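You operate a simulated robot arm through the tools that you are given. There is no shell and no other tool.

The job below is to be done with a simulated robot arm. You get a single attempt, and the scene is never put back.

JOB
Probe COM and OUT, raise until the meter shows about 3 V, then come down and switch HV off.
Fine: black probe in COM, red in OUT, before HV goes on; they stay in; HV on once only; never a tenth over the value; let it stand two seconds; no press out of turn.

It is judged by the outcome, as a careful person would: the job done as asked, and still so three seconds after it is handed in. It fails if anything else is knocked over, pushed out of place, dropped, spilled or broken.

ROBOT AND FRAMES
A 6-joint arm with a two-finger parallel gripper on a trunk, on a base that drives. Base frame: it is fixed to the floor where the robot stands at the start and does not move with it; the origin is under the middle of the robot, x ahead of it, y to its left, z up. Units: cm, degrees, N and s.
Its first joint turns from -166.0 to 166.0 degrees. Places, roughly: black probe [275, -150, 75]; blue latch [290, -200, 80]; com jack [280, -170, 70]; dim knob [260, -150, 80]; emergency stop [290, -200, 100]; hv off button [250, -120, 90]; hv on button [250, -130, 90]; meter knob [290, -130, 80]; out jack [270, -160, 70]; range knob [280, -180, 90]; red latch [280, -180, 80]; red probe [275, -150, 75]; trim knob [290, -190, 80]; trip knob [280, -190, 90]. Payload 3.91 kg.
Tool frame: the origin (TCP) lies between the finger pads and is the grasp point; the fingertips stand 3 cm ahead of it; z points along the fingers, y is the line along which they close. The gripper opens to 11 cm. The fingers are 2 cm wide and 1 cm thick; the gripper's body (4.8 by 11.2 cm) begins 5.5 cm behind the TCP.
Orientation is that of the tool frame in the base frame, as a unit quaternion [w, x, y, z]. With the fingers straight down and closing along the base's y, the tool's x points along the base's -x, its y along +y and its z along -z.

CONTROLS
- The arm moves only by the tool move_arm. Its argument "deltas" is a list of rows, each an object of numbers (a shift or turn left out is 0, a gripper value left out holds the last): "fingers": the opening in per cent of the stroke, from 0 (shut) to 100 (fully open); "tx", "ty", "tz": the shift along the tool's x, y, z in units of 25 mm (1.0 is 25 mm); "wx", "wy", "wz": the turn, a rotation vector about the tool's x, y, z in units of 6 degrees (1.0 is 6 degrees). In form: [{"fingers": .., "tx": .., "ty": .., "tz": .., "wx": .., "wy": .., "wz": ..}, ...]. A call has 1 to 20 rows; each row shifts and turns the commanded pose from where the row before left it, along the tool's axes as they then stand. A call with a number of a shift or a turn outside -1 to 1 is refused whole. Rows are played at 5 a second. More than 5 cm and 8.6 degrees between two rows, or a gripper value outside its range, and nothing of the call is played. A pose out of reach is approached as far as the arm can. The call stops where the force on the tool passes 40 N (or 10 N more than at its start, if that is more) or the arm is blocked; 0.2 s more then pass. Each finger travels about 10.8 cm/s and halts on what it meets, pressing with about 25 N; the grip force reading is that of the motor and also rises with nothing between the fingers. The clock runs only during rows and for 0.2 s after the last one: add rows that do not move to give the fingers time. It gives the time, the measured TCP pose, the force on the tool (base axes), the opening and the grip force at its end, in the units of the frame above (readings bear some noise), with the torque about the TCP (base axes, N m) and any sound that the robot's microphone picked up, and new pictures: "views" is both (left out), scene, wrist or none.
- Cameras (640 x 400 px; columns grow to the right, rows downward): "scene" is now at [64.22, 16.29, 104.62]; the picture's right is [0.00, -0.63, -0.78], its down [-0.89, -0.35, 0.28] and it looks along [-0.45, 0.69, -0.56] (base axes); focal length 214 px, centre (320, 200). "wrist" rides on the gripper at [7.2, 1.7, -10.3] in the tool frame; the picture's right is [-0.23, 0.97, 0.00], its down [-0.76, -0.18, -0.62] and it looks along [-0.61, -0.14, 0.78] (tool axes); focal length 222 px, centre (320, 200). There is no depth. A picture from a camera that has moved, and an enlarged one, comes with that camera's place and axes in the base frame and with its lens.
- drive_base(legs): drives the robot by 1 to 6 legs, each [ahead, left, turn to the left] in cm, cm and degrees, along the robot's own axes; the way and the turn of a leg run together, so that a leg with both is an arc; at most 150 cm and 180 degrees a leg. The arm and the cameras ride along, it lands a little off, and it stops where it bumps. It gives what a move gives, and a new picture of the scene camera.
- pan_tilt(pan, tilt): turns the head with the scene camera to pan (to the left, within 80 degrees either way) and tilt (down, from -29 to 69), counted from straight ahead of the robot. It gives what a move gives, and a new picture of the scene camera.
- close_up(camera, box): a new picture of the part [left, top, right, bottom] of that camera's present view, enlarged. No time passes.
- hand_in(): hands the job in; it is judged then, once.

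Nothing tells you exact positions but the pictures and the camera data. Unless the task says otherwise, let go and move clear before handing in.

The tools are called after ">>>" by a JSON object that holds its "fn" and its "kwargs". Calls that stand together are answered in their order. move_arm: Moves the arm, as the interface text tells. Its arguments: {"type":"object","properties":{"deltas":{"type":"array"},"views":{"type":"string","enum":["both","scene","wrist","none"]}},"required":["deltas"]} The other tools are called the same way: drive_base (legs) drives the base; pan_tilt (pan, tilt) turns the head that bears the scene camera; close_up (camera, box) takes an enlarged picture of a part of a camera's view; hand_in () hands the job in.

At the start:

```text
clock: 0.0
tool_pos: [57.33, 9.38, 97.29]
orientation: [0.0, 0.0, 1.0, 0.001]
force: [-0.5, -0.7, -0.6]
moment: [-0.01, -0.02, 0.01]
grip_width: 11.01
grasp_force: 0.1
robot x, y, heading: [0.1, 0.02, 0.1]
head pan, tilt: [51.0, 26.8]
```

scene: 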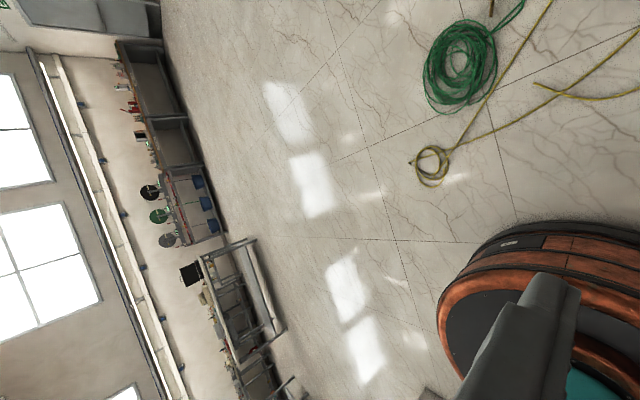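
wrist: 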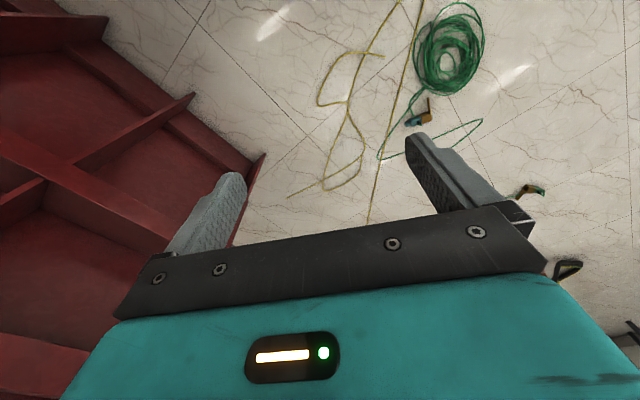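

The scene camera is looking left, away from the work, and its picture is rolled. The bench with the panel should lie ahead and to the right at about (275, -155), so I turn the head that way first.

>>> {"fn": "pan_tilt", "kwargs": {"pan": -30, "tilt": 5}}

```text
clock: 1.5
tool_pos: [57.23, 9.48, 97.32]
orientation: [0.001, 0.0, 1.0, 0.0]
force: [-0.3, 0.3, -0.3]
moment: [-0.01, -0.01, -0.02]
grip_width: 10.99
grasp_force: 0.1
robot x, y, heading: [0.04, 0.12, 0.4]
head pan, tilt: [-30.0, 5.0]
camera scene: at [67.75, 4.59, 102.43], right [0.0, -0.87, 0.5], down [-1.0, 0.04, 0.08], along [-0.09, -0.5, -0.86], focal length 214 px, centre (320, 200)
```

scene: 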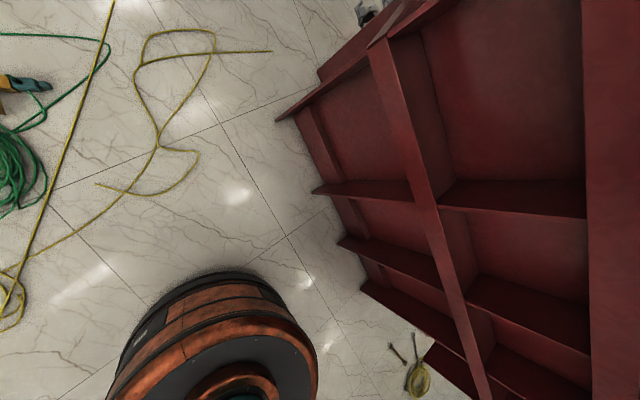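

The head pans about a forward axis and looks down at zero, so it doesn't behave as described. It may ride on the arm. I'll tilt it fully up to see ahead.

>>> {"fn": "pan_tilt", "kwargs": {"pan": -30, "tilt": -29}}

>>> {"fn": "pan_tilt", "kwargs": {"pan": -80, "tilt": -29}}

```text
clock: 2.5
tool_pos: [57.38, 9.37, 97.36]
orientation: [0.0, 0.0, 1.0, 0.0]
force: [-0.7, 0.0, 0.4]
moment: [0.01, 0.01, 0.04]
grip_width: 10.98
grasp_force: 0.0
robot x, y, heading: [0.05, 0.23, 0.0]
head pan, tilt: [-30.0, -28.6]
camera scene: at [72.55, 5.82, 104.58], right [0.0, -0.87, 0.5], down [-0.88, -0.24, -0.41], along [0.48, -0.44, -0.76], focal length 214 px, centre (320, 200)
```

scene: 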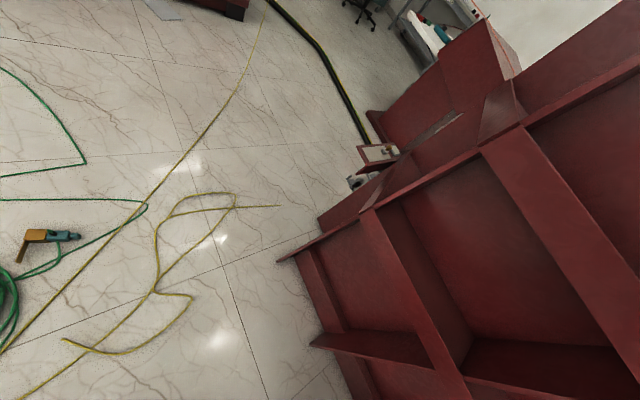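

```text
clock: 3.7
tool_pos: [57.41, 9.3, 97.27]
orientation: [0.0, 0.0, 1.0, 0.001]
force: [0.4, -0.4, -0.4]
moment: [0.0, 0.01, -0.02]
grip_width: 11.01
grasp_force: 0.1
robot x, y, heading: [0.09, 0.2, 0.0]
head pan, tilt: [-80.0, -28.6]
camera scene: at [72.55, 2.58, 109.22], right [0.0, -0.17, 0.98], down [-0.88, -0.47, -0.08], along [0.48, -0.86, -0.15], focal length 214 px, centre (320, 200)
```

scene: 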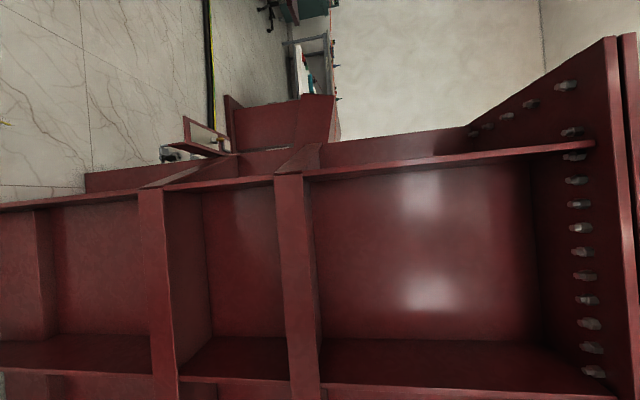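

A big red girder stands to my right, and the bench seems to be beyond it at the top of this view. A small arm turn will show whether this head rides on the wrist.

>>> {"fn": "move_arm", "kwargs": {"deltas": [{"wy": -1}, {"wy": -1}, {}], "views": "both"}}

```text
clock: 4.5
tool_pos: [57.42, 9.37, 97.35]
orientation: [0.104, 0.0, 0.995, 0.0]
force: [-0.2, 0.8, -0.9]
moment: [0.03, 0.02, 0.02]
grip_width: 11.03
grasp_force: 0.0
robot x, y, heading: [-0.43, -0.4, -0.3]
head pan, tilt: [-80.0, -28.6]
camera scene: at [69.77, 2.6, 112.09], right [-0.21, -0.17, 0.96], down [-0.84, -0.47, -0.26], along [0.5, -0.86, -0.05], focal length 214 px, centre (320, 200)
camera wrist: at [48.1, 11.02, 105.92], right [0.22, 0.97, 0.05], down [0.62, -0.18, 0.77], along [0.76, -0.14, -0.64], focal length 222 px, centre (320, 200)
```

scene: 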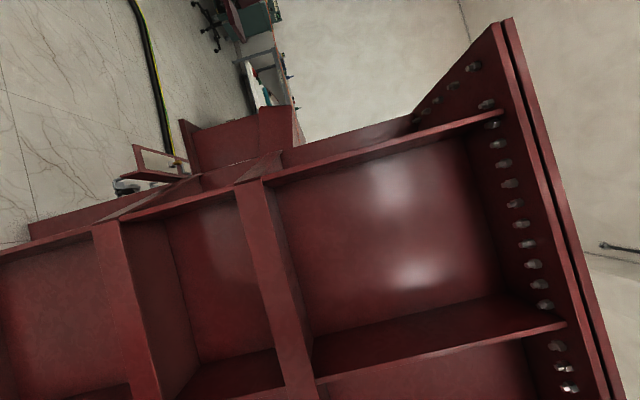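
wrist: 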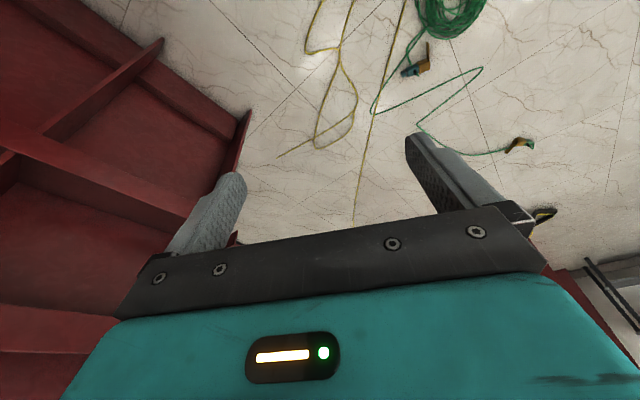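

The scene camera does ride on the wrist. I'll bring the tool level with the fingers forward, so the head looks ahead properly, and then look around.

>>> {"fn": "move_arm", "kwargs": {"deltas": [{"wy": -1}, {"wy": -1}, {"wy": -1}, {"wy": -1}, {"wy": -1}, {"wy": -1}, {"wy": -1}, {"wy": -1}, {"wy": -1}, {"wy": -1}, {"wy": -1}, {"wy": -1}, {"wy": -1}, {}], "views": "both"}}

>>> {"fn": "pan_tilt", "kwargs": {"pan": -30, "tilt": 10}}

```text
clock: 7.5
tool_pos: [57.38, 9.33, 97.25]
orientation: [0.707, -0.001, 0.707, 0.001]
force: [0.0, 0.4, -0.1]
moment: [0.0, -0.02, 0.02]
grip_width: 11.0
grasp_force: 0.0
robot x, y, heading: [-0.03, -0.03, 0.1]
head pan, tilt: [-80.0, -28.6]
camera scene: at [45.7, 2.6, 112.37], right [-0.98, -0.17, 0.0], down [0.08, -0.47, -0.88], along [0.15, -0.86, 0.48], focal length 214 px, centre (320, 200)
camera wrist: at [46.99, 11.03, 90.05], right [0.0, 0.97, 0.23], down [-0.62, -0.18, 0.76], along [0.78, -0.14, 0.61], focal length 222 px, centre (320, 200)
```

scene: 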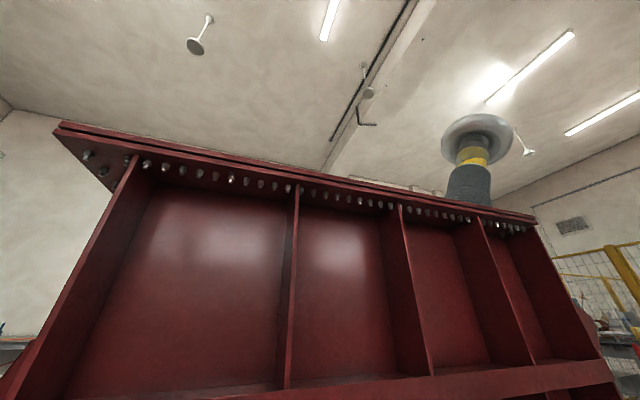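
wrist: 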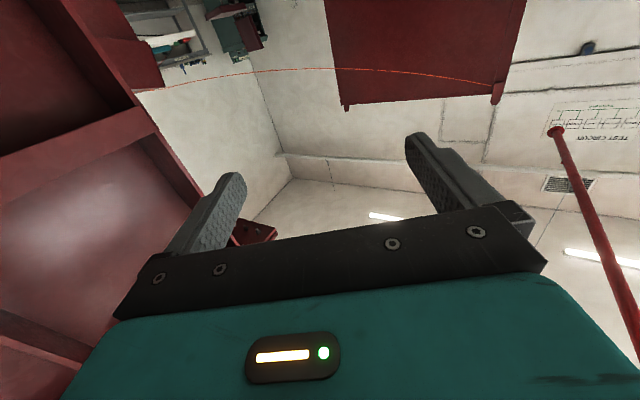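

```text
clock: 8.7
tool_pos: [57.41, 9.38, 97.34]
orientation: [0.707, 0.0, 0.707, 0.0]
force: [-0.1, -0.5, -0.4]
moment: [0.04, 0.03, 0.01]
grip_width: 11.0
grasp_force: 0.0
robot x, y, heading: [-0.26, 0.43, 0.4]
head pan, tilt: [-30.0, 10.0]
camera scene: at [52.59, 4.54, 106.79], right [-0.5, -0.87, 0.0], down [-0.15, 0.09, -0.98], along [0.85, -0.49, -0.17], focal length 214 px, centre (320, 200)
```

scene: 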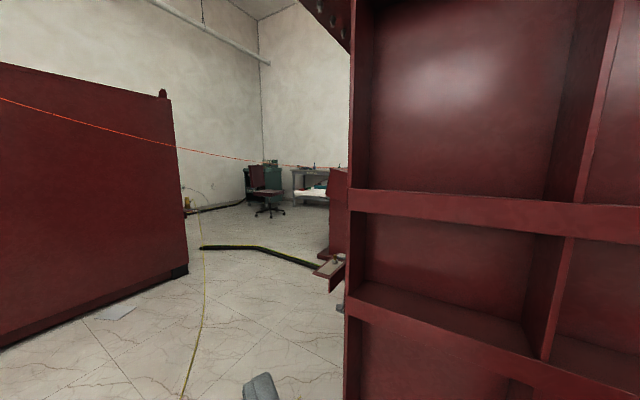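

The girder hides most of the right side, and the panel at about (280, -160) should be just behind its edge. I take a close-up to identify what stands there.

>>> {"fn": "close_up", "kwargs": {"camera": "scene", "box": [170, 130, 370, 300]}}

>>> {"fn": "pan_tilt", "kwargs": {"pan": 20, "tilt": 15}}

```text
2.35 times, centred on (270, 215) of scene
camera zoom: at [52.59, 4.54, 106.79], right [-0.5, -0.87, 0.0], down [-0.15, 0.09, -0.98], along [0.85, -0.49, -0.17], focal length 505 px, centre (438, 165)
```

zoom: 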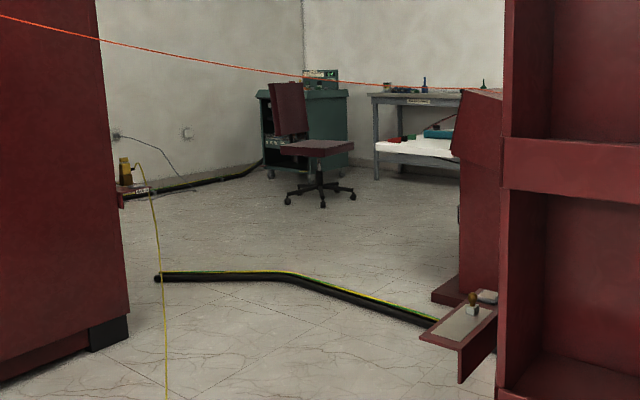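

```text
clock: 9.9
tool_pos: [57.35, 9.41, 97.38]
orientation: [0.707, 0.0, 0.708, 0.0]
force: [-0.1, 0.0, -0.2]
moment: [-0.01, 0.04, -0.01]
grip_width: 11.01
grasp_force: 0.1
robot x, y, heading: [0.12, -0.1, -0.3]
head pan, tilt: [20.0, 15.0]
camera scene: at [53.32, 12.38, 105.97], right [0.34, -0.94, 0.0], down [-0.24, -0.09, -0.97], along [0.91, 0.33, -0.26], focal length 214 px, centre (320, 200)
```

scene: 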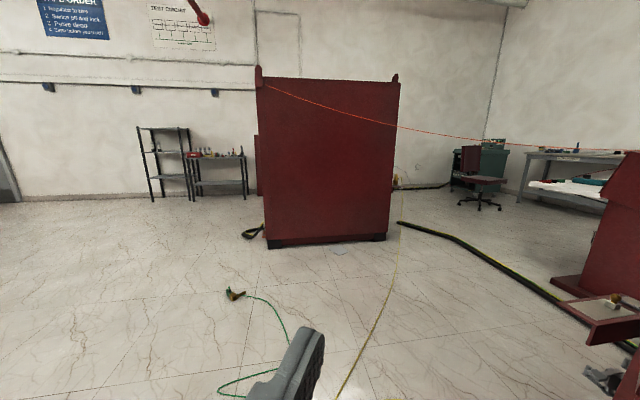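

A red cabinet stands ahead with a red wire running from its top to a console on the right. That console stands half behind the girder and seems to face away from me. I'll look at the wire and the console more closely.

>>> {"fn": "close_up", "kwargs": {"camera": "scene", "box": [440, 100, 640, 400]}}

>>> {"fn": "close_up", "kwargs": {"camera": "scene", "box": [220, 50, 480, 260]}}

>>> {"fn": "pan_tilt", "kwargs": {"pan": -10, "tilt": 50}}

>>> {"fn": "pan_tilt", "kwargs": {"pan": 75, "tilt": 20}}

```text
1.33 times, centred on (540, 250) of scene
camera zoom: at [53.32, 12.38, 105.97], right [0.34, -0.94, 0.0], down [-0.24, -0.09, -0.97], along [0.91, 0.33, -0.26], focal length 286 px, centre (27, 133)
```

zoom: 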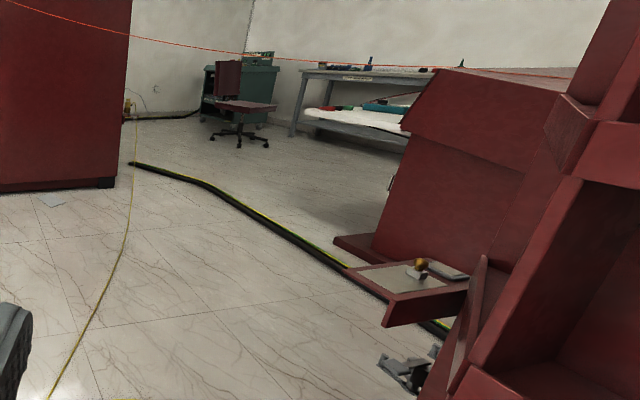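

```text
1.90 times, centred on (350, 155) of scene
camera zoom: at [53.32, 12.38, 105.97], right [0.34, -0.94, 0.0], down [-0.24, -0.09, -0.97], along [0.91, 0.33, -0.26], focal length 408 px, centre (263, 286)
```

zoom: 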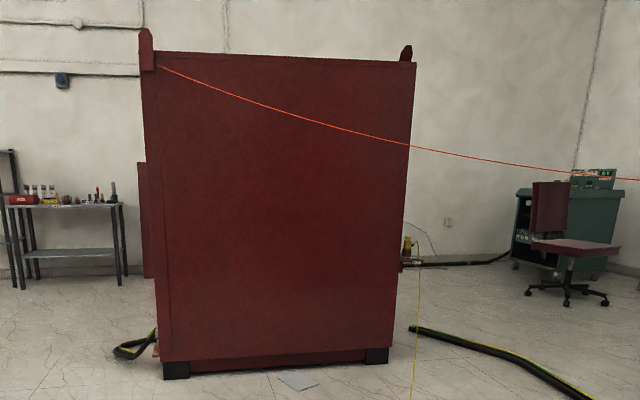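

```text
clock: 10.9
tool_pos: [57.4, 9.33, 97.26]
orientation: [0.708, 0.0, 0.707, 0.0]
force: [0.6, -0.4, -0.5]
moment: [0.02, 0.0, 0.02]
grip_width: 11.0
grasp_force: 0.0
robot x, y, heading: [0.12, -0.06, 0.0]
head pan, tilt: [-10.0, 50.0]
camera scene: at [52.13, 7.86, 100.61], right [-0.17, -0.98, 0.0], down [-0.75, 0.13, -0.64], along [0.63, -0.11, -0.77], focal length 214 px, centre (320, 200)
```

scene: 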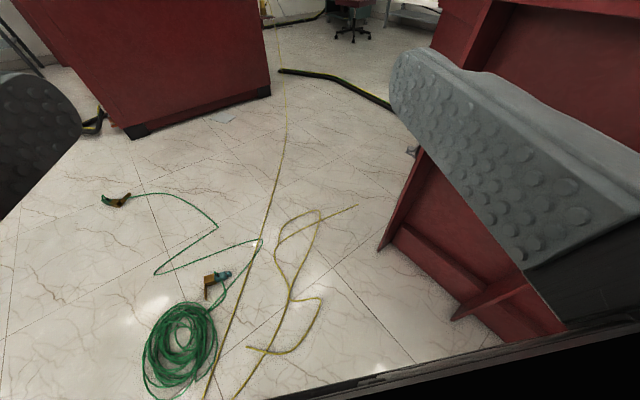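

```text
clock: 12.5
tool_pos: [57.36, 9.33, 97.26]
orientation: [0.707, -0.001, 0.707, 0.001]
force: [0.1, 0.1, -0.2]
moment: [0.01, 0.03, 0.01]
grip_width: 10.98
grasp_force: 0.2
robot x, y, heading: [0.13, 0.35, 0.0]
head pan, tilt: [75.0, 20.0]
camera scene: at [46.96, 18.18, 105.16], right [0.97, -0.26, 0.0], down [-0.09, -0.33, -0.94], along [0.24, 0.91, -0.34], focal length 214 px, centre (320, 200)
```

scene: 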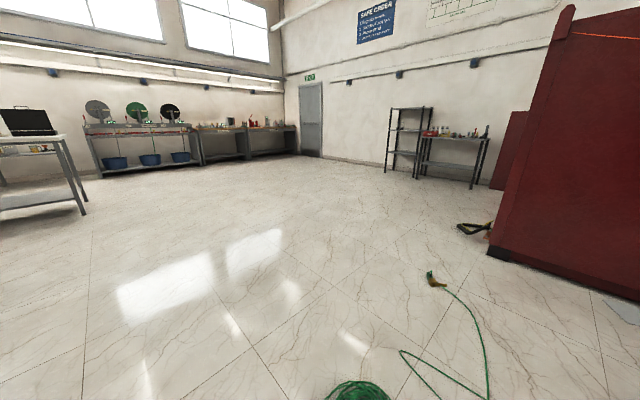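

A safety-order sign and a test-circuit sheet hang on the far wall, so I'll try to read both.

>>> {"fn": "close_up", "kwargs": {"camera": "scene", "box": [350, 0, 500, 60]}}

>>> {"fn": "pan_tilt", "kwargs": {"pan": 45, "tilt": -5}}

>>> {"fn": "close_up", "kwargs": {"camera": "scene", "box": [150, 20, 430, 195]}}

```text
4.27 times, centred on (425, 30) of scene
camera zoom: at [46.96, 18.18, 105.16], right [0.97, -0.26, 0.0], down [-0.09, -0.33, -0.94], along [0.24, 0.91, -0.34], focal length 915 px, centre (-128, 925)
```

zoom: 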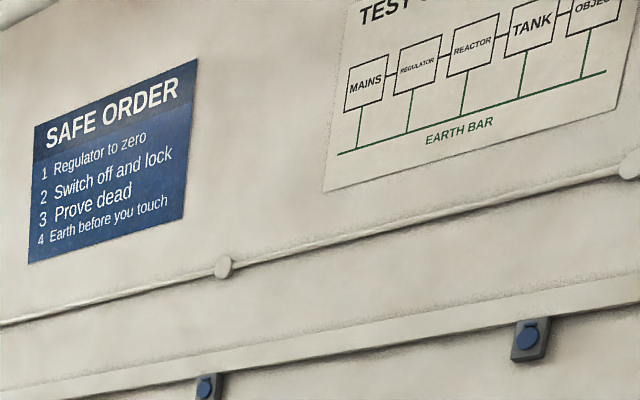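

```text
clock: 13.4
tool_pos: [57.33, 9.35, 97.26]
orientation: [0.707, 0.0, 0.707, 0.0]
force: [-0.8, 0.5, 0.1]
moment: [0.02, -0.05, 0.01]
grip_width: 11.01
grasp_force: 0.0
robot x, y, heading: [0.37, 0.07, 0.3]
head pan, tilt: [45.0, -5.0]
camera scene: at [50.73, 15.38, 109.16], right [0.71, -0.71, 0.0], down [0.06, 0.06, -1.0], along [0.7, 0.71, 0.09], focal length 214 px, centre (320, 200)
```

scene: 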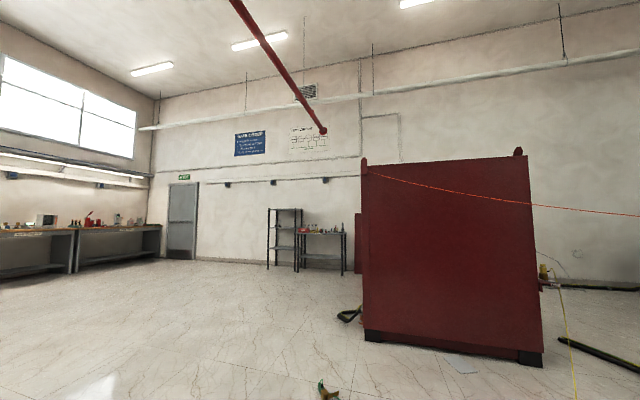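

```text
2.29 times, centred on (290, 108) of scene
camera zoom: at [50.73, 15.38, 109.16], right [0.71, -0.71, 0.0], down [0.06, 0.06, -1.0], along [0.7, 0.71, 0.09], focal length 490 px, centre (389, 411)
```

zoom: 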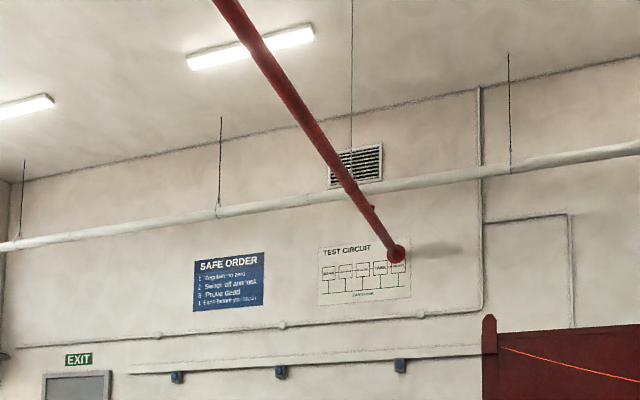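

The sign's order is regulator to zero first, then switch off, which fits the job. Now I point the tool down again and tilt the head back, to judge my own height for passing the wire.

>>> {"fn": "move_arm", "kwargs": {"deltas": [{"wy": 1}, {"wy": 1}, {"wy": 1}, {"wy": 1}, {"wy": 1}, {"wy": 1}, {"wy": 1}, {"wy": 1}, {"wy": 1}, {"wy": 1}, {"wy": 1}, {"wy": 1}, {"wy": 1}, {"wy": 1}, {"wy": 1}, {}], "views": "none"}}

>>> {"fn": "pan_tilt", "kwargs": {"pan": 0, "tilt": 65}}

>>> {"fn": "pan_tilt", "kwargs": {"pan": 60, "tilt": 65}}

```text
clock: 16.8
tool_pos: [57.4, 9.34, 97.34]
orientation: [0.0, 0.0, 1.0, 0.0]
force: [0.0, -0.2, 0.3]
moment: [0.01, -0.02, 0.0]
grip_width: 10.99
grasp_force: 0.1
robot x, y, heading: [-0.06, 0.13, -0.2]
head pan, tilt: [45.0, -5.0]
```

```text
clock: 18.2
tool_pos: [57.36, 9.39, 97.24]
orientation: [0.0, 0.0, 1.0, 0.0]
force: [0.0, -1.1, -0.5]
moment: [-0.01, 0.03, -0.02]
grip_width: 10.99
grasp_force: 0.1
robot x, y, heading: [-0.22, 0.4, 0.0]
head pan, tilt: [0.0, 65.0]
camera scene: at [58.91, 9.18, 104.33], right [0.0, -1.0, 0.0], down [-0.42, 0.0, 0.91], along [-0.91, 0.0, -0.42], focal length 214 px, centre (320, 200)
```

scene: 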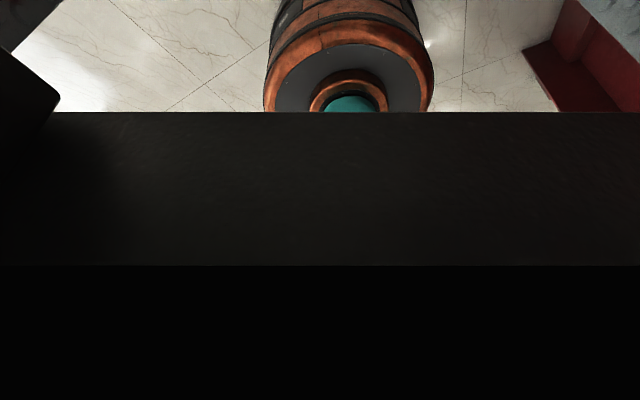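

```text
clock: 19.5
tool_pos: [57.26, 9.37, 97.23]
orientation: [0.0, 0.0, 1.0, 0.0]
force: [-1.1, -0.4, 0.4]
moment: [0.0, 0.03, -0.01]
grip_width: 11.03
grasp_force: 0.1
robot x, y, heading: [0.17, 0.11, -0.1]
head pan, tilt: [60.0, 65.0]
camera scene: at [58.91, 14.43, 107.36], right [0.0, -0.5, -0.87], down [-0.42, -0.78, 0.45], along [-0.91, 0.37, -0.21], focal length 214 px, centre (320, 200)
```

scene: 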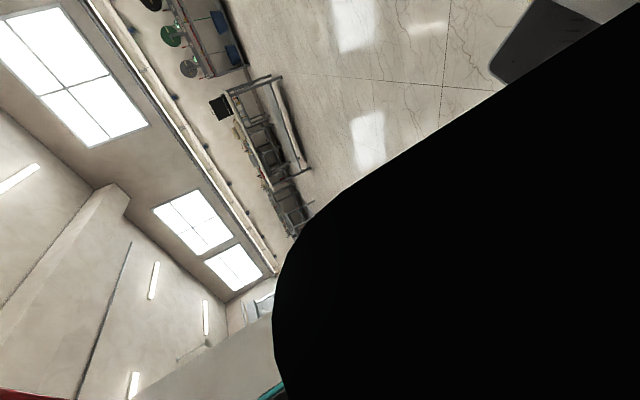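

My base is a barrel about 30 cm high, but the gripper hides the arm behind it. I'll level the tool and turn it left, so I can look back at the upper arm.

>>> {"fn": "move_arm", "kwargs": {"deltas": [{"wy": -1}, {"wy": -1}, {"wy": -1}, {"wy": -1}, {"wy": -1}, {"wy": -1}, {"wy": -1}, {"wy": -1}, {"wy": -1}, {"wy": -1}, {"wy": -1}, {"wy": -1}, {"wy": -1}, {"wy": -1}, {"wy": -1}, {}], "views": "none"}}

>>> {"fn": "move_arm", "kwargs": {"deltas": [{"wx": -1}, {"wx": -1}, {"wx": -1}, {"wx": -1}, {"wx": -1}, {"wx": -1}, {"wx": -1}, {"wx": -1}, {"wx": -1}, {"wx": -1}, {"wx": -1}, {"wx": -1}, {"wx": -1}, {"wx": -1}, {"wx": -1}, {}], "views": "none"}}

>>> {"fn": "pan_tilt", "kwargs": {"pan": 75, "tilt": 10}}

```text
clock: 22.9
tool_pos: [57.34, 9.51, 97.35]
orientation: [0.707, -0.001, 0.707, 0.001]
force: [-0.2, -0.6, 1.4]
moment: [0.05, -0.01, -0.03]
grip_width: 11.0
grasp_force: 0.1
robot x, y, heading: [0.37, -0.07, -0.1]
head pan, tilt: [60.0, 65.0]
```

```text
clock: 26.3
tool_pos: [57.34, 9.67, 97.44]
orientation: [0.706, -0.035, 0.707, 0.035]
force: [0.0, 0.5, 0.4]
moment: [-0.01, 0.01, 0.0]
grip_width: 10.97
grasp_force: 0.0
out of reach, approached as far as the arm can: row 2, 3, 4, 5, 6, 7, 8, 9, 10, 11, 12, 13, 14, 15
robot x, y, heading: [-0.31, -0.07, 0.1]
head pan, tilt: [60.0, 65.0]
```

```text
clock: 27.6
tool_pos: [57.26, 9.57, 97.4]
orientation: [0.706, -0.034, 0.707, 0.034]
force: [-0.5, 0.3, -0.2]
moment: [0.02, 0.0, -0.02]
grip_width: 10.99
grasp_force: 0.1
robot x, y, heading: [0.01, 0.04, 0.1]
head pan, tilt: [75.0, 10.0]
camera scene: at [46.06, 17.31, 106.86], right [0.99, -0.16, 0.0], down [-0.03, -0.17, -0.98], along [0.16, 0.97, -0.17], focal length 214 px, centre (320, 200)
```

scene: 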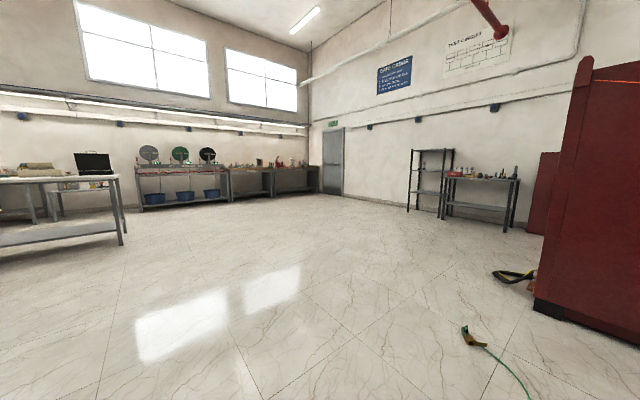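

The leftward turn was out of reach after about 6 degrees. A small turn back will show which pose the next command starts from.

>>> {"fn": "move_arm", "kwargs": {"deltas": [{"wx": 1}, {}], "views": "wrist"}}

```text
clock: 28.2
tool_pos: [57.31, 9.3, 97.34]
orientation: [0.707, 0.003, 0.708, -0.003]
force: [-0.6, 0.6, 1.1]
moment: [-0.03, -0.01, -0.02]
grip_width: 11.01
grasp_force: 0.2
robot x, y, heading: [-0.26, -0.11, -0.2]
head pan, tilt: [75.0, 10.0]
camera wrist: at [46.96, 11.06, 90.08], right [0.01, 0.97, 0.23], down [-0.62, -0.17, 0.76], along [0.78, -0.15, 0.61], focal length 222 px, centre (320, 200)
```

wrist: 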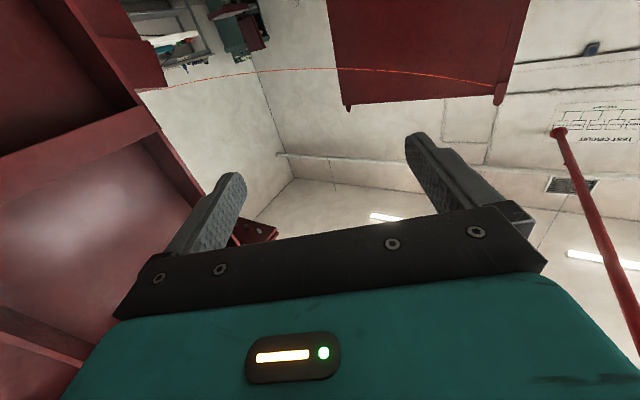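

Commands start from the pose the arm really reached, which is useful. Next I test turning right, since that limits which robot headings will work at the console.

>>> {"fn": "move_arm", "kwargs": {"deltas": [{"wx": 1}, {"wx": 1}, {"wx": 1}, {"wx": 1}, {"wx": 1}, {}], "views": "none"}}

>>> {"fn": "move_arm", "kwargs": {"deltas": [{"wx": 1, "tx": 1}, {"wx": 1, "tx": 1}, {"wx": 1, "tx": 1}, {"wx": 1, "tx": 1}, {"wx": 1, "tx": 1}, {}], "views": "none"}}

```text
clock: 29.6
tool_pos: [57.34, 9.37, 97.31]
orientation: [0.681, 0.185, 0.683, -0.187]
force: [0.7, -0.2, -0.4]
moment: [0.04, -0.01, 0.01]
grip_width: 11.0
grasp_force: 0.2
robot x, y, heading: [-0.08, -0.07, 0.1]
head pan, tilt: [75.0, 10.0]
```

```text
clock: 31.0
tool_pos: [57.34, 9.24, 84.9]
orientation: [0.61, 0.356, 0.612, -0.357]
force: [-0.2, -0.6, 0.2]
moment: [0.0, 0.0, 0.0]
grip_width: 11.01
grasp_force: 0.0
robot x, y, heading: [0.25, 0.02, -0.2]
head pan, tilt: [75.0, 10.0]
```

Turning right works. I'll go on to face the girder side and pan back to see the arm.

>>> {"fn": "move_arm", "kwargs": {"deltas": [{"wx": 1}, {"wx": 1}, {"wx": 1}, {"wx": 1}, {"wx": 1}, {}], "views": "none"}}

>>> {"fn": "pan_tilt", "kwargs": {"pan": -80, "tilt": 10}}

```text
clock: 32.4
tool_pos: [57.4, 9.33, 84.76]
orientation: [-0.498, -0.501, -0.498, 0.502]
force: [-0.5, 0.5, 0.9]
moment: [0.01, -0.02, 0.0]
grip_width: 10.99
grasp_force: 0.1
robot x, y, heading: [0.02, -0.31, 0.2]
head pan, tilt: [75.0, 10.0]
```

```text
clock: 34.8
tool_pos: [57.44, 9.4, 84.79]
orientation: [-0.498, -0.501, -0.499, 0.502]
force: [0.2, -0.7, -0.1]
moment: [0.0, 0.0, 0.01]
grip_width: 11.03
grasp_force: 0.1
robot x, y, heading: [-0.06, 0.14, 0.1]
head pan, tilt: [-80.0, 10.0]
camera scene: at [48.46, 20.59, 94.26], right [-0.17, 0.99, 0.0], down [0.17, 0.03, -0.99], along [-0.97, -0.17, -0.17], focal length 214 px, centre (320, 200)
```

scene: 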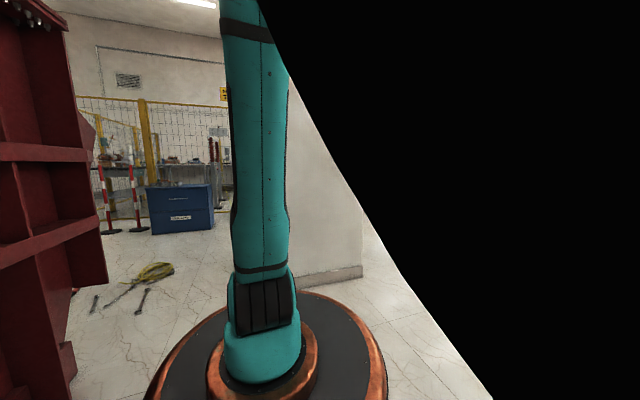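

The arm is tall: the shoulder is at about z = 58 and the upper arm goes straight up past 125 cm. I'll tilt the head up to see where the elbow is.

>>> {"fn": "pan_tilt", "kwargs": {"pan": -80, "tilt": -29}}

>>> {"fn": "pan_tilt", "kwargs": {"pan": 0, "tilt": 10}}

```text
clock: 35.8
tool_pos: [57.32, 9.41, 84.76]
orientation: [-0.497, -0.502, -0.498, 0.503]
force: [0.4, -0.6, -0.2]
moment: [0.02, -0.01, 0.0]
grip_width: 10.99
grasp_force: 0.1
robot x, y, heading: [-0.09, -0.48, 0.2]
head pan, tilt: [-80.0, -28.6]
camera scene: at [51.02, 21.03, 99.86], right [-0.17, 0.99, 0.0], down [-0.47, -0.08, -0.88], along [-0.86, -0.15, 0.48], focal length 214 px, centre (320, 200)
```

scene: 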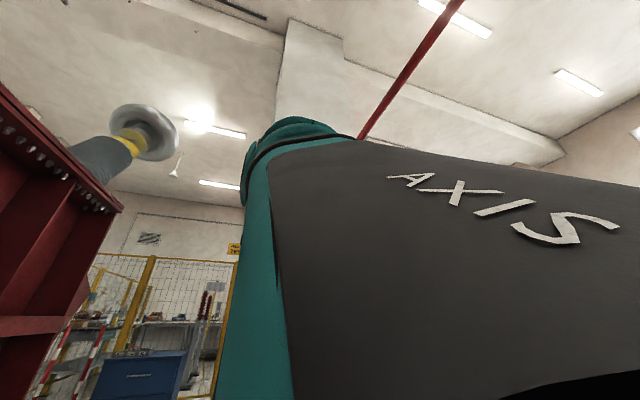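

```text
clock: 37.4
tool_pos: [57.34, 9.43, 84.75]
orientation: [-0.498, -0.501, -0.499, 0.502]
force: [0.2, -1.3, -0.3]
moment: [-0.02, 0.0, 0.03]
grip_width: 11.01
grasp_force: 0.1
robot x, y, heading: [-0.16, -0.15, 0.4]
head pan, tilt: [0.0, 10.0]
camera scene: at [57.55, 12.86, 94.25], right [-1.0, 0.01, 0.0], down [0.0, 0.17, -0.98], along [-0.01, -0.98, -0.17], focal length 214 px, centre (320, 200)
```

scene: 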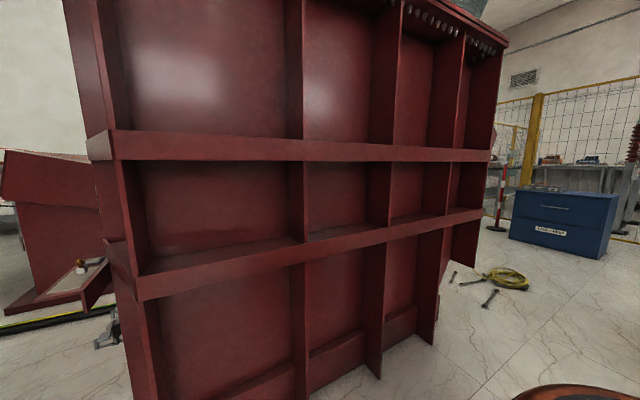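

The elbow stands at about 150 cm in this pose, and the wire hangs at 110–120 cm where I'd pass. I'll stretch the arm forward and low to see how far the elbow drops.

>>> {"fn": "move_arm", "kwargs": {"deltas": [{"ty": 1}, {"ty": 1}, {"ty": 1, "tx": 0.5}, {"ty": 1, "tx": 0.5}, {"ty": 1, "tx": 0.5}, {"ty": 1, "tx": 0.5}, {"ty": 1, "tx": 0.5}, {"ty": 1, "tx": 0.5}, {"ty": 1, "tx": 0.5}, {"ty": 1, "tx": 0.5}, {"ty": 1, "tx": 0.5}, {"ty": 1, "tx": 0.5}, {"ty": 1, "tx": 0.5}, {"ty": 1, "tx": 0.5}, {"ty": 1, "tx": 0.5}, {"ty": 1, "tx": 0.5}, {"ty": 1, "tx": 0.5}, {}], "views": "none"}}

>>> {"fn": "pan_tilt", "kwargs": {"pan": -80, "tilt": -15}}

```text
clock: 41.1
tool_pos: [99.8, 9.1, 66.0]
orientation: [-0.498, -0.501, -0.499, 0.503]
force: [-0.1, 0.3, -0.1]
moment: [0.02, -0.01, 0.02]
grip_width: 10.99
grasp_force: 0.1
robot x, y, heading: [0.35, -0.29, 0.0]
head pan, tilt: [0.0, 10.0]
```

```text
clock: 42.7
tool_pos: [99.83, 9.09, 65.94]
orientation: [-0.498, -0.501, -0.499, 0.502]
force: [-0.8, 0.2, 0.0]
moment: [0.0, -0.04, 0.02]
grip_width: 10.99
grasp_force: 0.0
robot x, y, heading: [0.07, 0.06, 0.1]
head pan, tilt: [-80.0, -15.0]
camera scene: at [92.18, 20.54, 79.32], right [-0.17, 0.99, 0.0], down [-0.26, -0.04, -0.97], along [-0.95, -0.16, 0.26], focal length 214 px, centre (320, 200)
```

scene: 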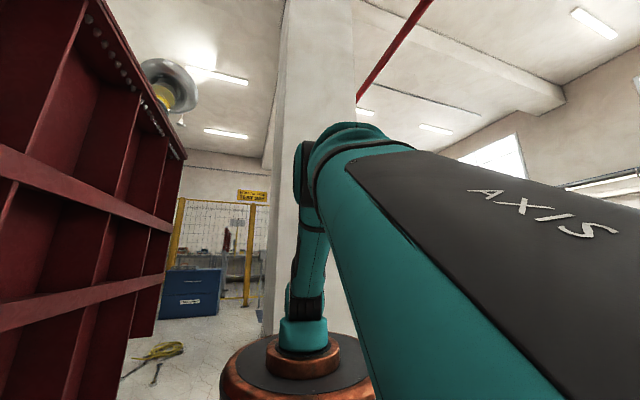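

With the arm stretched the elbow drops to about 115 cm. I'll drive ahead part of the way, keeping clear of the clamps on the floor and the girder, to see the wire, the passage and the console better.

>>> {"fn": "drive_base", "kwargs": {"legs": [[85, -8, 0]]}}

>>> {"fn": "pan_tilt", "kwargs": {"pan": 30, "tilt": 5}}

>>> {"fn": "pan_tilt", "kwargs": {"pan": 80, "tilt": 5}}

```text
clock: 47.0
tool_pos: [176.76, -6.06, 66.02]
orientation: [-0.47, -0.527, -0.471, 0.528]
force: [0.0, 0.2, 0.1]
moment: [-0.03, -0.01, 0.02]
grip_width: 11.01
grasp_force: 0.0
robot x, y, heading: [75.9, -4.34, -6.3]
head pan, tilt: [-80.0, -15.0]
stopped in leg 1: the robot was blocked; the commanded pose is now the measured one
camera scene: at [170.42, 6.18, 79.35], right [-0.06, 1.0, 0.0], down [-0.26, -0.02, -0.97], along [-0.96, -0.06, 0.26], focal length 214 px, centre (320, 200)
```

scene: 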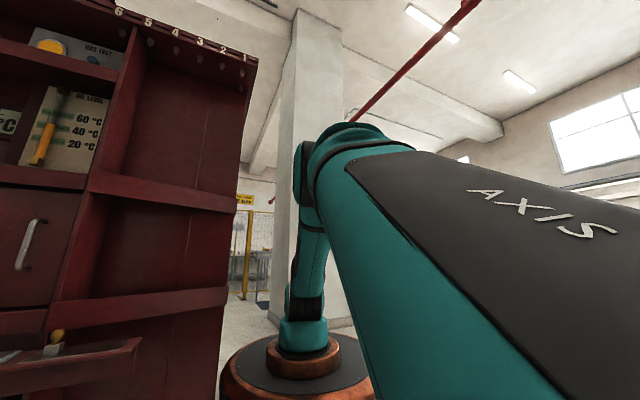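

```text
clock: 48.9
tool_pos: [176.82, -6.08, 65.88]
orientation: [-0.47, -0.527, -0.471, 0.528]
force: [-0.8, -0.4, -0.4]
moment: [0.0, -0.03, 0.0]
grip_width: 10.98
grasp_force: 0.0
robot x, y, heading: [76.44, -4.05, -5.9]
head pan, tilt: [30.0, 5.0]
camera scene: at [182.09, -1.76, 76.27], right [-0.92, -0.4, 0.0], down [-0.04, 0.08, -1.0], along [0.4, -0.91, -0.09], focal length 214 px, centre (320, 200)
```

scene: 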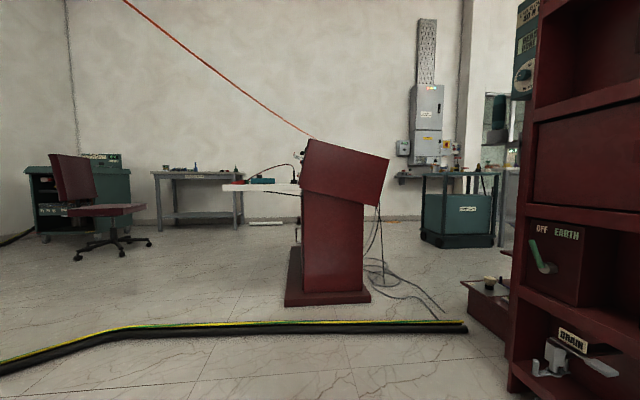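

```text
clock: 50.0
tool_pos: [176.72, -6.0, 65.97]
orientation: [-0.47, -0.527, -0.471, 0.529]
force: [1.0, 0.7, 0.1]
moment: [0.02, -0.01, -0.01]
grip_width: 10.98
grasp_force: 0.1
robot x, y, heading: [76.73, -4.29, -6.2]
head pan, tilt: [80.0, 5.0]
camera scene: at [187.24, 4.05, 76.26], right [-0.29, -0.96, 0.0], down [-0.09, 0.02, -1.0], along [0.95, -0.28, -0.09], focal length 214 px, centre (320, 200)
```

scene: 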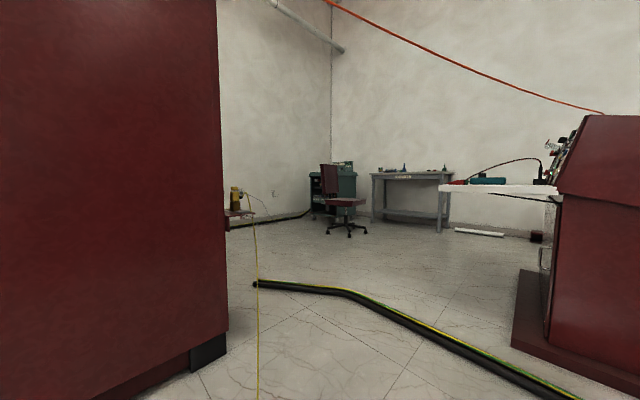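

Now the layout is clear. The "girder" is the tank, and my base is against its corner at about (98, -30). The console is a lectern facing away from me, with a white shelf on its front, and the red wire joins its top to the cabinet at about 110–118 cm in the gap. I'll back off to the left before going on.

>>> {"fn": "drive_base", "kwargs": {"legs": [[-3, 10, 6]]}}

>>> {"fn": "pan_tilt", "kwargs": {"pan": -50, "tilt": 40}}

```text
clock: 51.2
tool_pos: [173.96, 14.74, 65.92]
orientation: [-0.497, -0.502, -0.498, 0.503]
force: [-0.7, -1.1, 0.5]
moment: [-0.03, -0.02, -0.01]
grip_width: 10.99
grasp_force: 0.0
robot x, y, heading: [74.27, 6.14, -0.4]
head pan, tilt: [80.0, 5.0]
camera scene: at [183.28, 25.96, 76.26], right [-0.18, -0.98, 0.0], down [-0.09, 0.02, -1.0], along [0.98, -0.18, -0.09], focal length 214 px, centre (320, 200)
```

scene: 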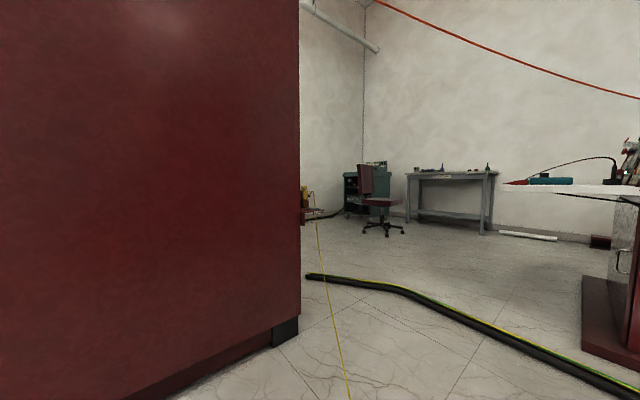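

```text
clock: 53.3
tool_pos: [174.06, 14.76, 66.0]
orientation: [-0.498, -0.502, -0.498, 0.502]
force: [-0.3, -0.4, -0.4]
moment: [0.0, 0.0, 0.04]
grip_width: 11.02
grasp_force: 0.1
robot x, y, heading: [74.04, 5.71, -0.1]
head pan, tilt: [-50.0, 40.0]
camera scene: at [167.69, 22.21, 70.71], right [-0.64, 0.77, 0.0], down [0.49, 0.41, -0.77], along [-0.59, -0.49, -0.64], focal length 214 px, centre (320, 200)
```

scene: 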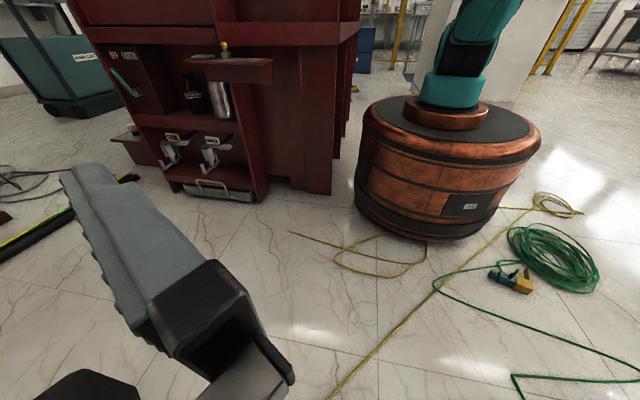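

There is room: my barrel fits between the tank corner at (94, -31) and the green clamp at (95, 42), with about 3 cm to spare on each side. I'll stretch the arm lower first, then drive straight ahead.

>>> {"fn": "move_arm", "kwargs": {"deltas": [{"ty": 1, "tx": 1}, {"ty": 1, "tx": 1}, {"ty": 1, "tx": 1}, {"ty": 1, "tx": 1}, {"ty": 0.5, "tx": 1}, {}], "views": "none"}}

>>> {"fn": "drive_base", "kwargs": {"legs": [[60, 0, 0]]}}

>>> {"fn": "pan_tilt", "kwargs": {"pan": -80, "tilt": -10}}

```text
clock: 54.7
tool_pos: [185.09, 14.66, 53.41]
orientation: [-0.498, -0.501, -0.499, 0.503]
force: [0.7, 0.7, -0.7]
moment: [0.02, 0.05, 0.0]
grip_width: 10.99
grasp_force: 0.1
robot x, y, heading: [74.19, 5.95, 0.3]
head pan, tilt: [-50.0, 40.0]
```

```text
clock: 58.1
tool_pos: [244.38, 13.79, 53.45]
orientation: [-0.497, -0.503, -0.497, 0.503]
force: [-0.3, 0.2, -0.5]
moment: [0.0, -0.02, -0.03]
grip_width: 10.99
grasp_force: 0.0
robot x, y, heading: [133.28, 5.28, -0.6]
head pan, tilt: [-50.0, 40.0]
camera scene: at [238.12, 21.31, 58.17], right [-0.63, 0.77, 0.0], down [0.5, 0.41, -0.77], along [-0.59, -0.48, -0.64], focal length 214 px, centre (320, 200)
```

scene: 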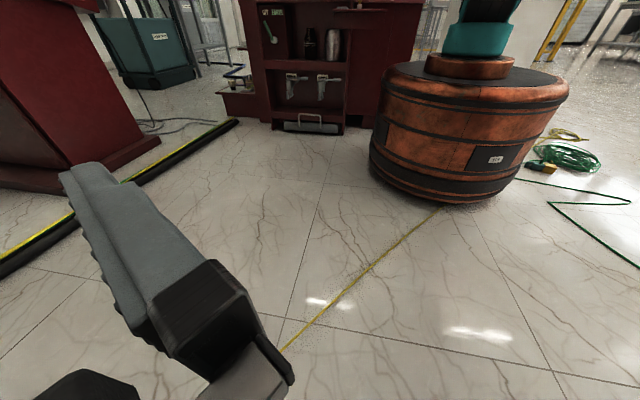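

```text
clock: 59.2
tool_pos: [244.33, 13.64, 53.48]
orientation: [-0.497, -0.503, -0.497, 0.503]
force: [-0.5, 0.3, -0.6]
moment: [0.02, -0.02, 0.01]
grip_width: 11.0
grasp_force: 0.1
robot x, y, heading: [133.16, 5.96, -0.4]
head pan, tilt: [-80.0, -10.0]
camera scene: at [236.4, 25.33, 66.06], right [-0.16, 0.99, 0.0], down [-0.17, -0.03, -0.98], along [-0.97, -0.16, 0.17], focal length 214 px, centre (320, 200)
```

scene: 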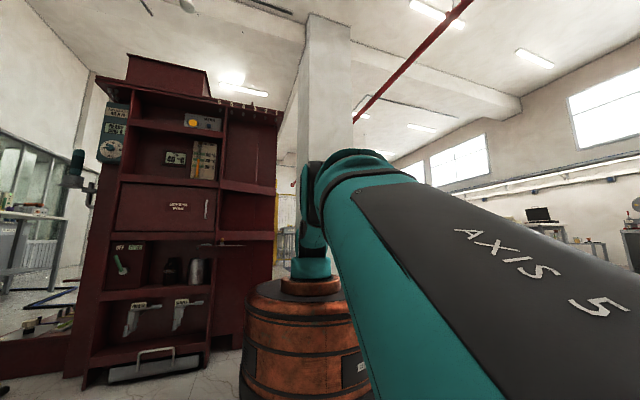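

The elbow top is now under about 95 cm, well below the wire. I'll look at the wire and the gap ahead to plan the crossing.

>>> {"fn": "pan_tilt", "kwargs": {"pan": 70, "tilt": -10}}

>>> {"fn": "pan_tilt", "kwargs": {"pan": 15, "tilt": -10}}

```text
clock: 61.6
tool_pos: [244.42, 13.93, 53.46]
orientation: [-0.495, -0.504, -0.496, 0.505]
force: [0.0, -0.6, 0.8]
moment: [-0.01, 0.0, 0.03]
grip_width: 11.01
grasp_force: 0.1
robot x, y, heading: [133.54, 5.71, -0.3]
head pan, tilt: [70.0, -10.0]
camera scene: at [252.6, 23.69, 66.04], right [-0.35, -0.93, 0.0], down [0.16, -0.06, -0.99], along [0.92, -0.35, 0.17], focal length 214 px, centre (320, 200)
```

scene: 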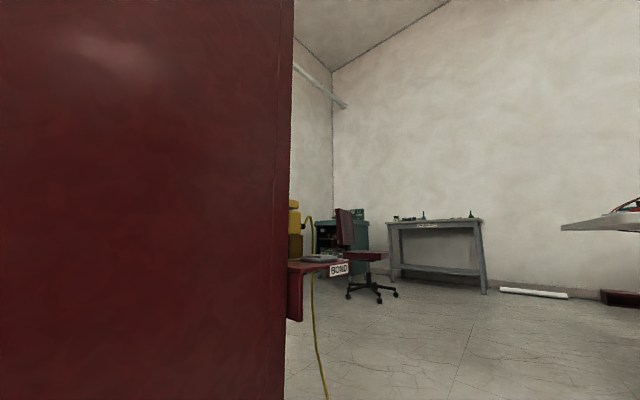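

```text
clock: 62.8
tool_pos: [244.37, 13.89, 53.48]
orientation: [-0.497, -0.503, -0.497, 0.503]
force: [1.0, 1.0, -0.1]
moment: [-0.01, 0.01, 0.01]
grip_width: 11.0
grasp_force: 0.0
robot x, y, heading: [133.68, 5.8, -0.4]
head pan, tilt: [15.0, -10.0]
camera scene: at [246.8, 18.52, 66.05], right [-0.97, -0.25, 0.0], down [0.04, -0.17, -0.98], along [0.24, -0.95, 0.17], focal length 214 px, centre (320, 200)
```

scene: 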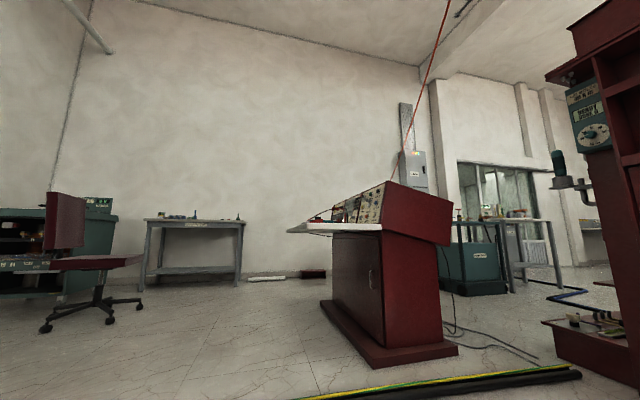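

The wire runs at x ≈ 232, about 109–116 cm high, and a "BOND" bracket sticks out of the cabinet corner at (286, 5, 61). A heading of about -25° takes me through the gap clear of both the bracket and the lectern. I'll turn first.

>>> {"fn": "drive_base", "kwargs": {"legs": [[0, 0, -25]]}}

```text
clock: 64.5
tool_pos: [237.38, -34.38, 53.38]
orientation: [-0.374, -0.6, -0.375, 0.6]
force: [0.4, -0.6, 0.4]
moment: [0.01, 0.02, -0.01]
grip_width: 11.0
grasp_force: 0.0
robot x, y, heading: [133.13, 5.42, -25.9]
head pan, tilt: [15.0, -10.0]
camera scene: at [241.51, -31.18, 66.05], right [-0.98, 0.19, 0.0], down [-0.04, -0.17, -0.98], along [-0.19, -0.97, 0.17], focal length 214 px, centre (320, 200)
```

scene: 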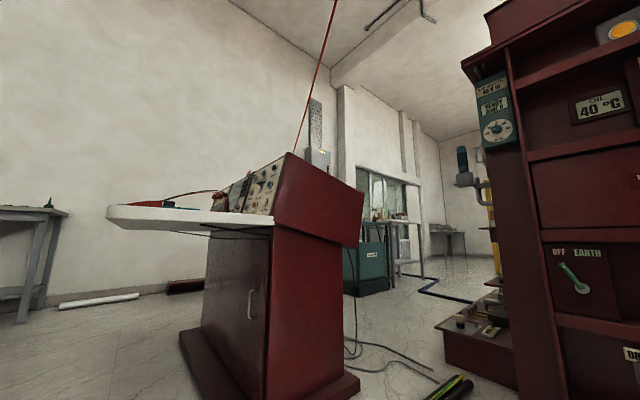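

The shelf corner is near (279, -87), so I'll keep my path further left of it. The next leg takes me to about (225, -28), short of the black hose.

>>> {"fn": "drive_base", "kwargs": {"legs": [[97, 10, 0]]}}

>>> {"fn": "pan_tilt", "kwargs": {"pan": -50, "tilt": 20}}

>>> {"fn": "pan_tilt", "kwargs": {"pan": 75, "tilt": 15}}

```text
clock: 69.6
tool_pos: [328.52, -66.0, 53.32]
orientation: [-0.376, -0.598, -0.377, 0.599]
force: [-0.2, 0.4, -0.2]
moment: [-0.03, 0.01, 0.02]
grip_width: 10.99
grasp_force: 0.0
robot x, y, heading: [224.43, -26.69, -25.3]
head pan, tilt: [15.0, -10.0]
camera scene: at [332.75, -62.74, 66.05], right [-0.98, 0.18, 0.0], down [-0.03, -0.17, -0.98], along [-0.18, -0.97, 0.17], focal length 214 px, centre (320, 200)
```

scene: 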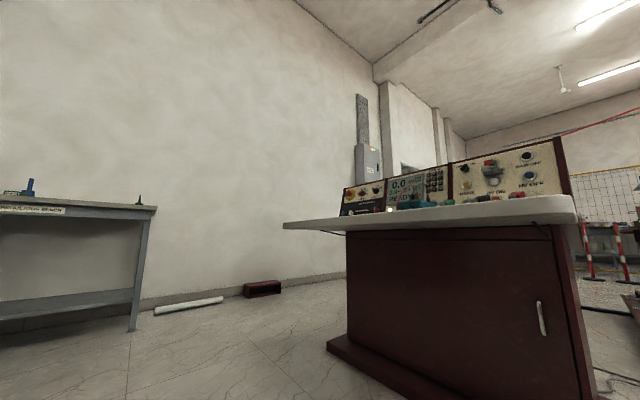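

```text
clock: 70.9
tool_pos: [328.46, -65.99, 53.54]
orientation: [-0.376, -0.599, -0.376, 0.599]
force: [0.3, 0.8, 0.4]
moment: [0.02, -0.01, -0.01]
grip_width: 11.01
grasp_force: 0.2
robot x, y, heading: [224.43, -26.6, -25.1]
head pan, tilt: [-50.0, 20.0]
camera scene: at [325.28, -56.77, 61.31], right [-0.25, 0.97, 0.0], down [0.33, 0.09, -0.94], along [-0.91, -0.23, -0.34], focal length 214 px, centre (320, 200)
```

scene: 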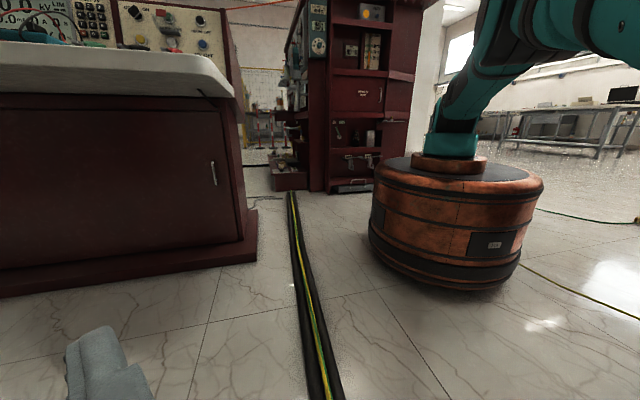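

```text
clock: 73.0
tool_pos: [328.49, -66.03, 53.44]
orientation: [-0.376, -0.598, -0.377, 0.599]
force: [0.2, -0.1, 0.1]
moment: [0.0, 0.01, 0.0]
grip_width: 11.01
grasp_force: 0.2
robot x, y, heading: [224.02, -26.98, -25.3]
head pan, tilt: [75.0, 15.0]
camera scene: at [341.38, -60.54, 62.09], right [-0.65, -0.76, 0.0], down [-0.2, 0.17, -0.97], along [0.73, -0.63, -0.26], focal length 214 px, centre (320, 200)
```

scene: 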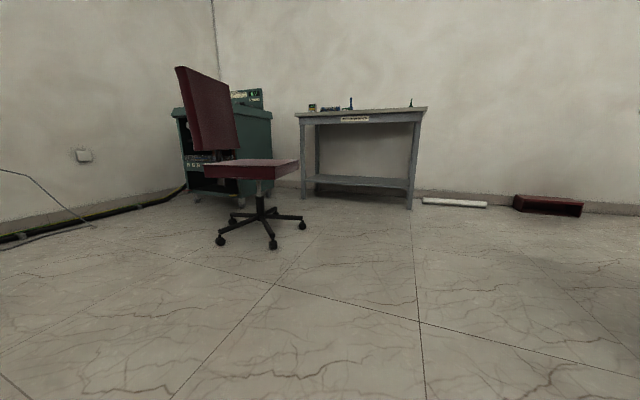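

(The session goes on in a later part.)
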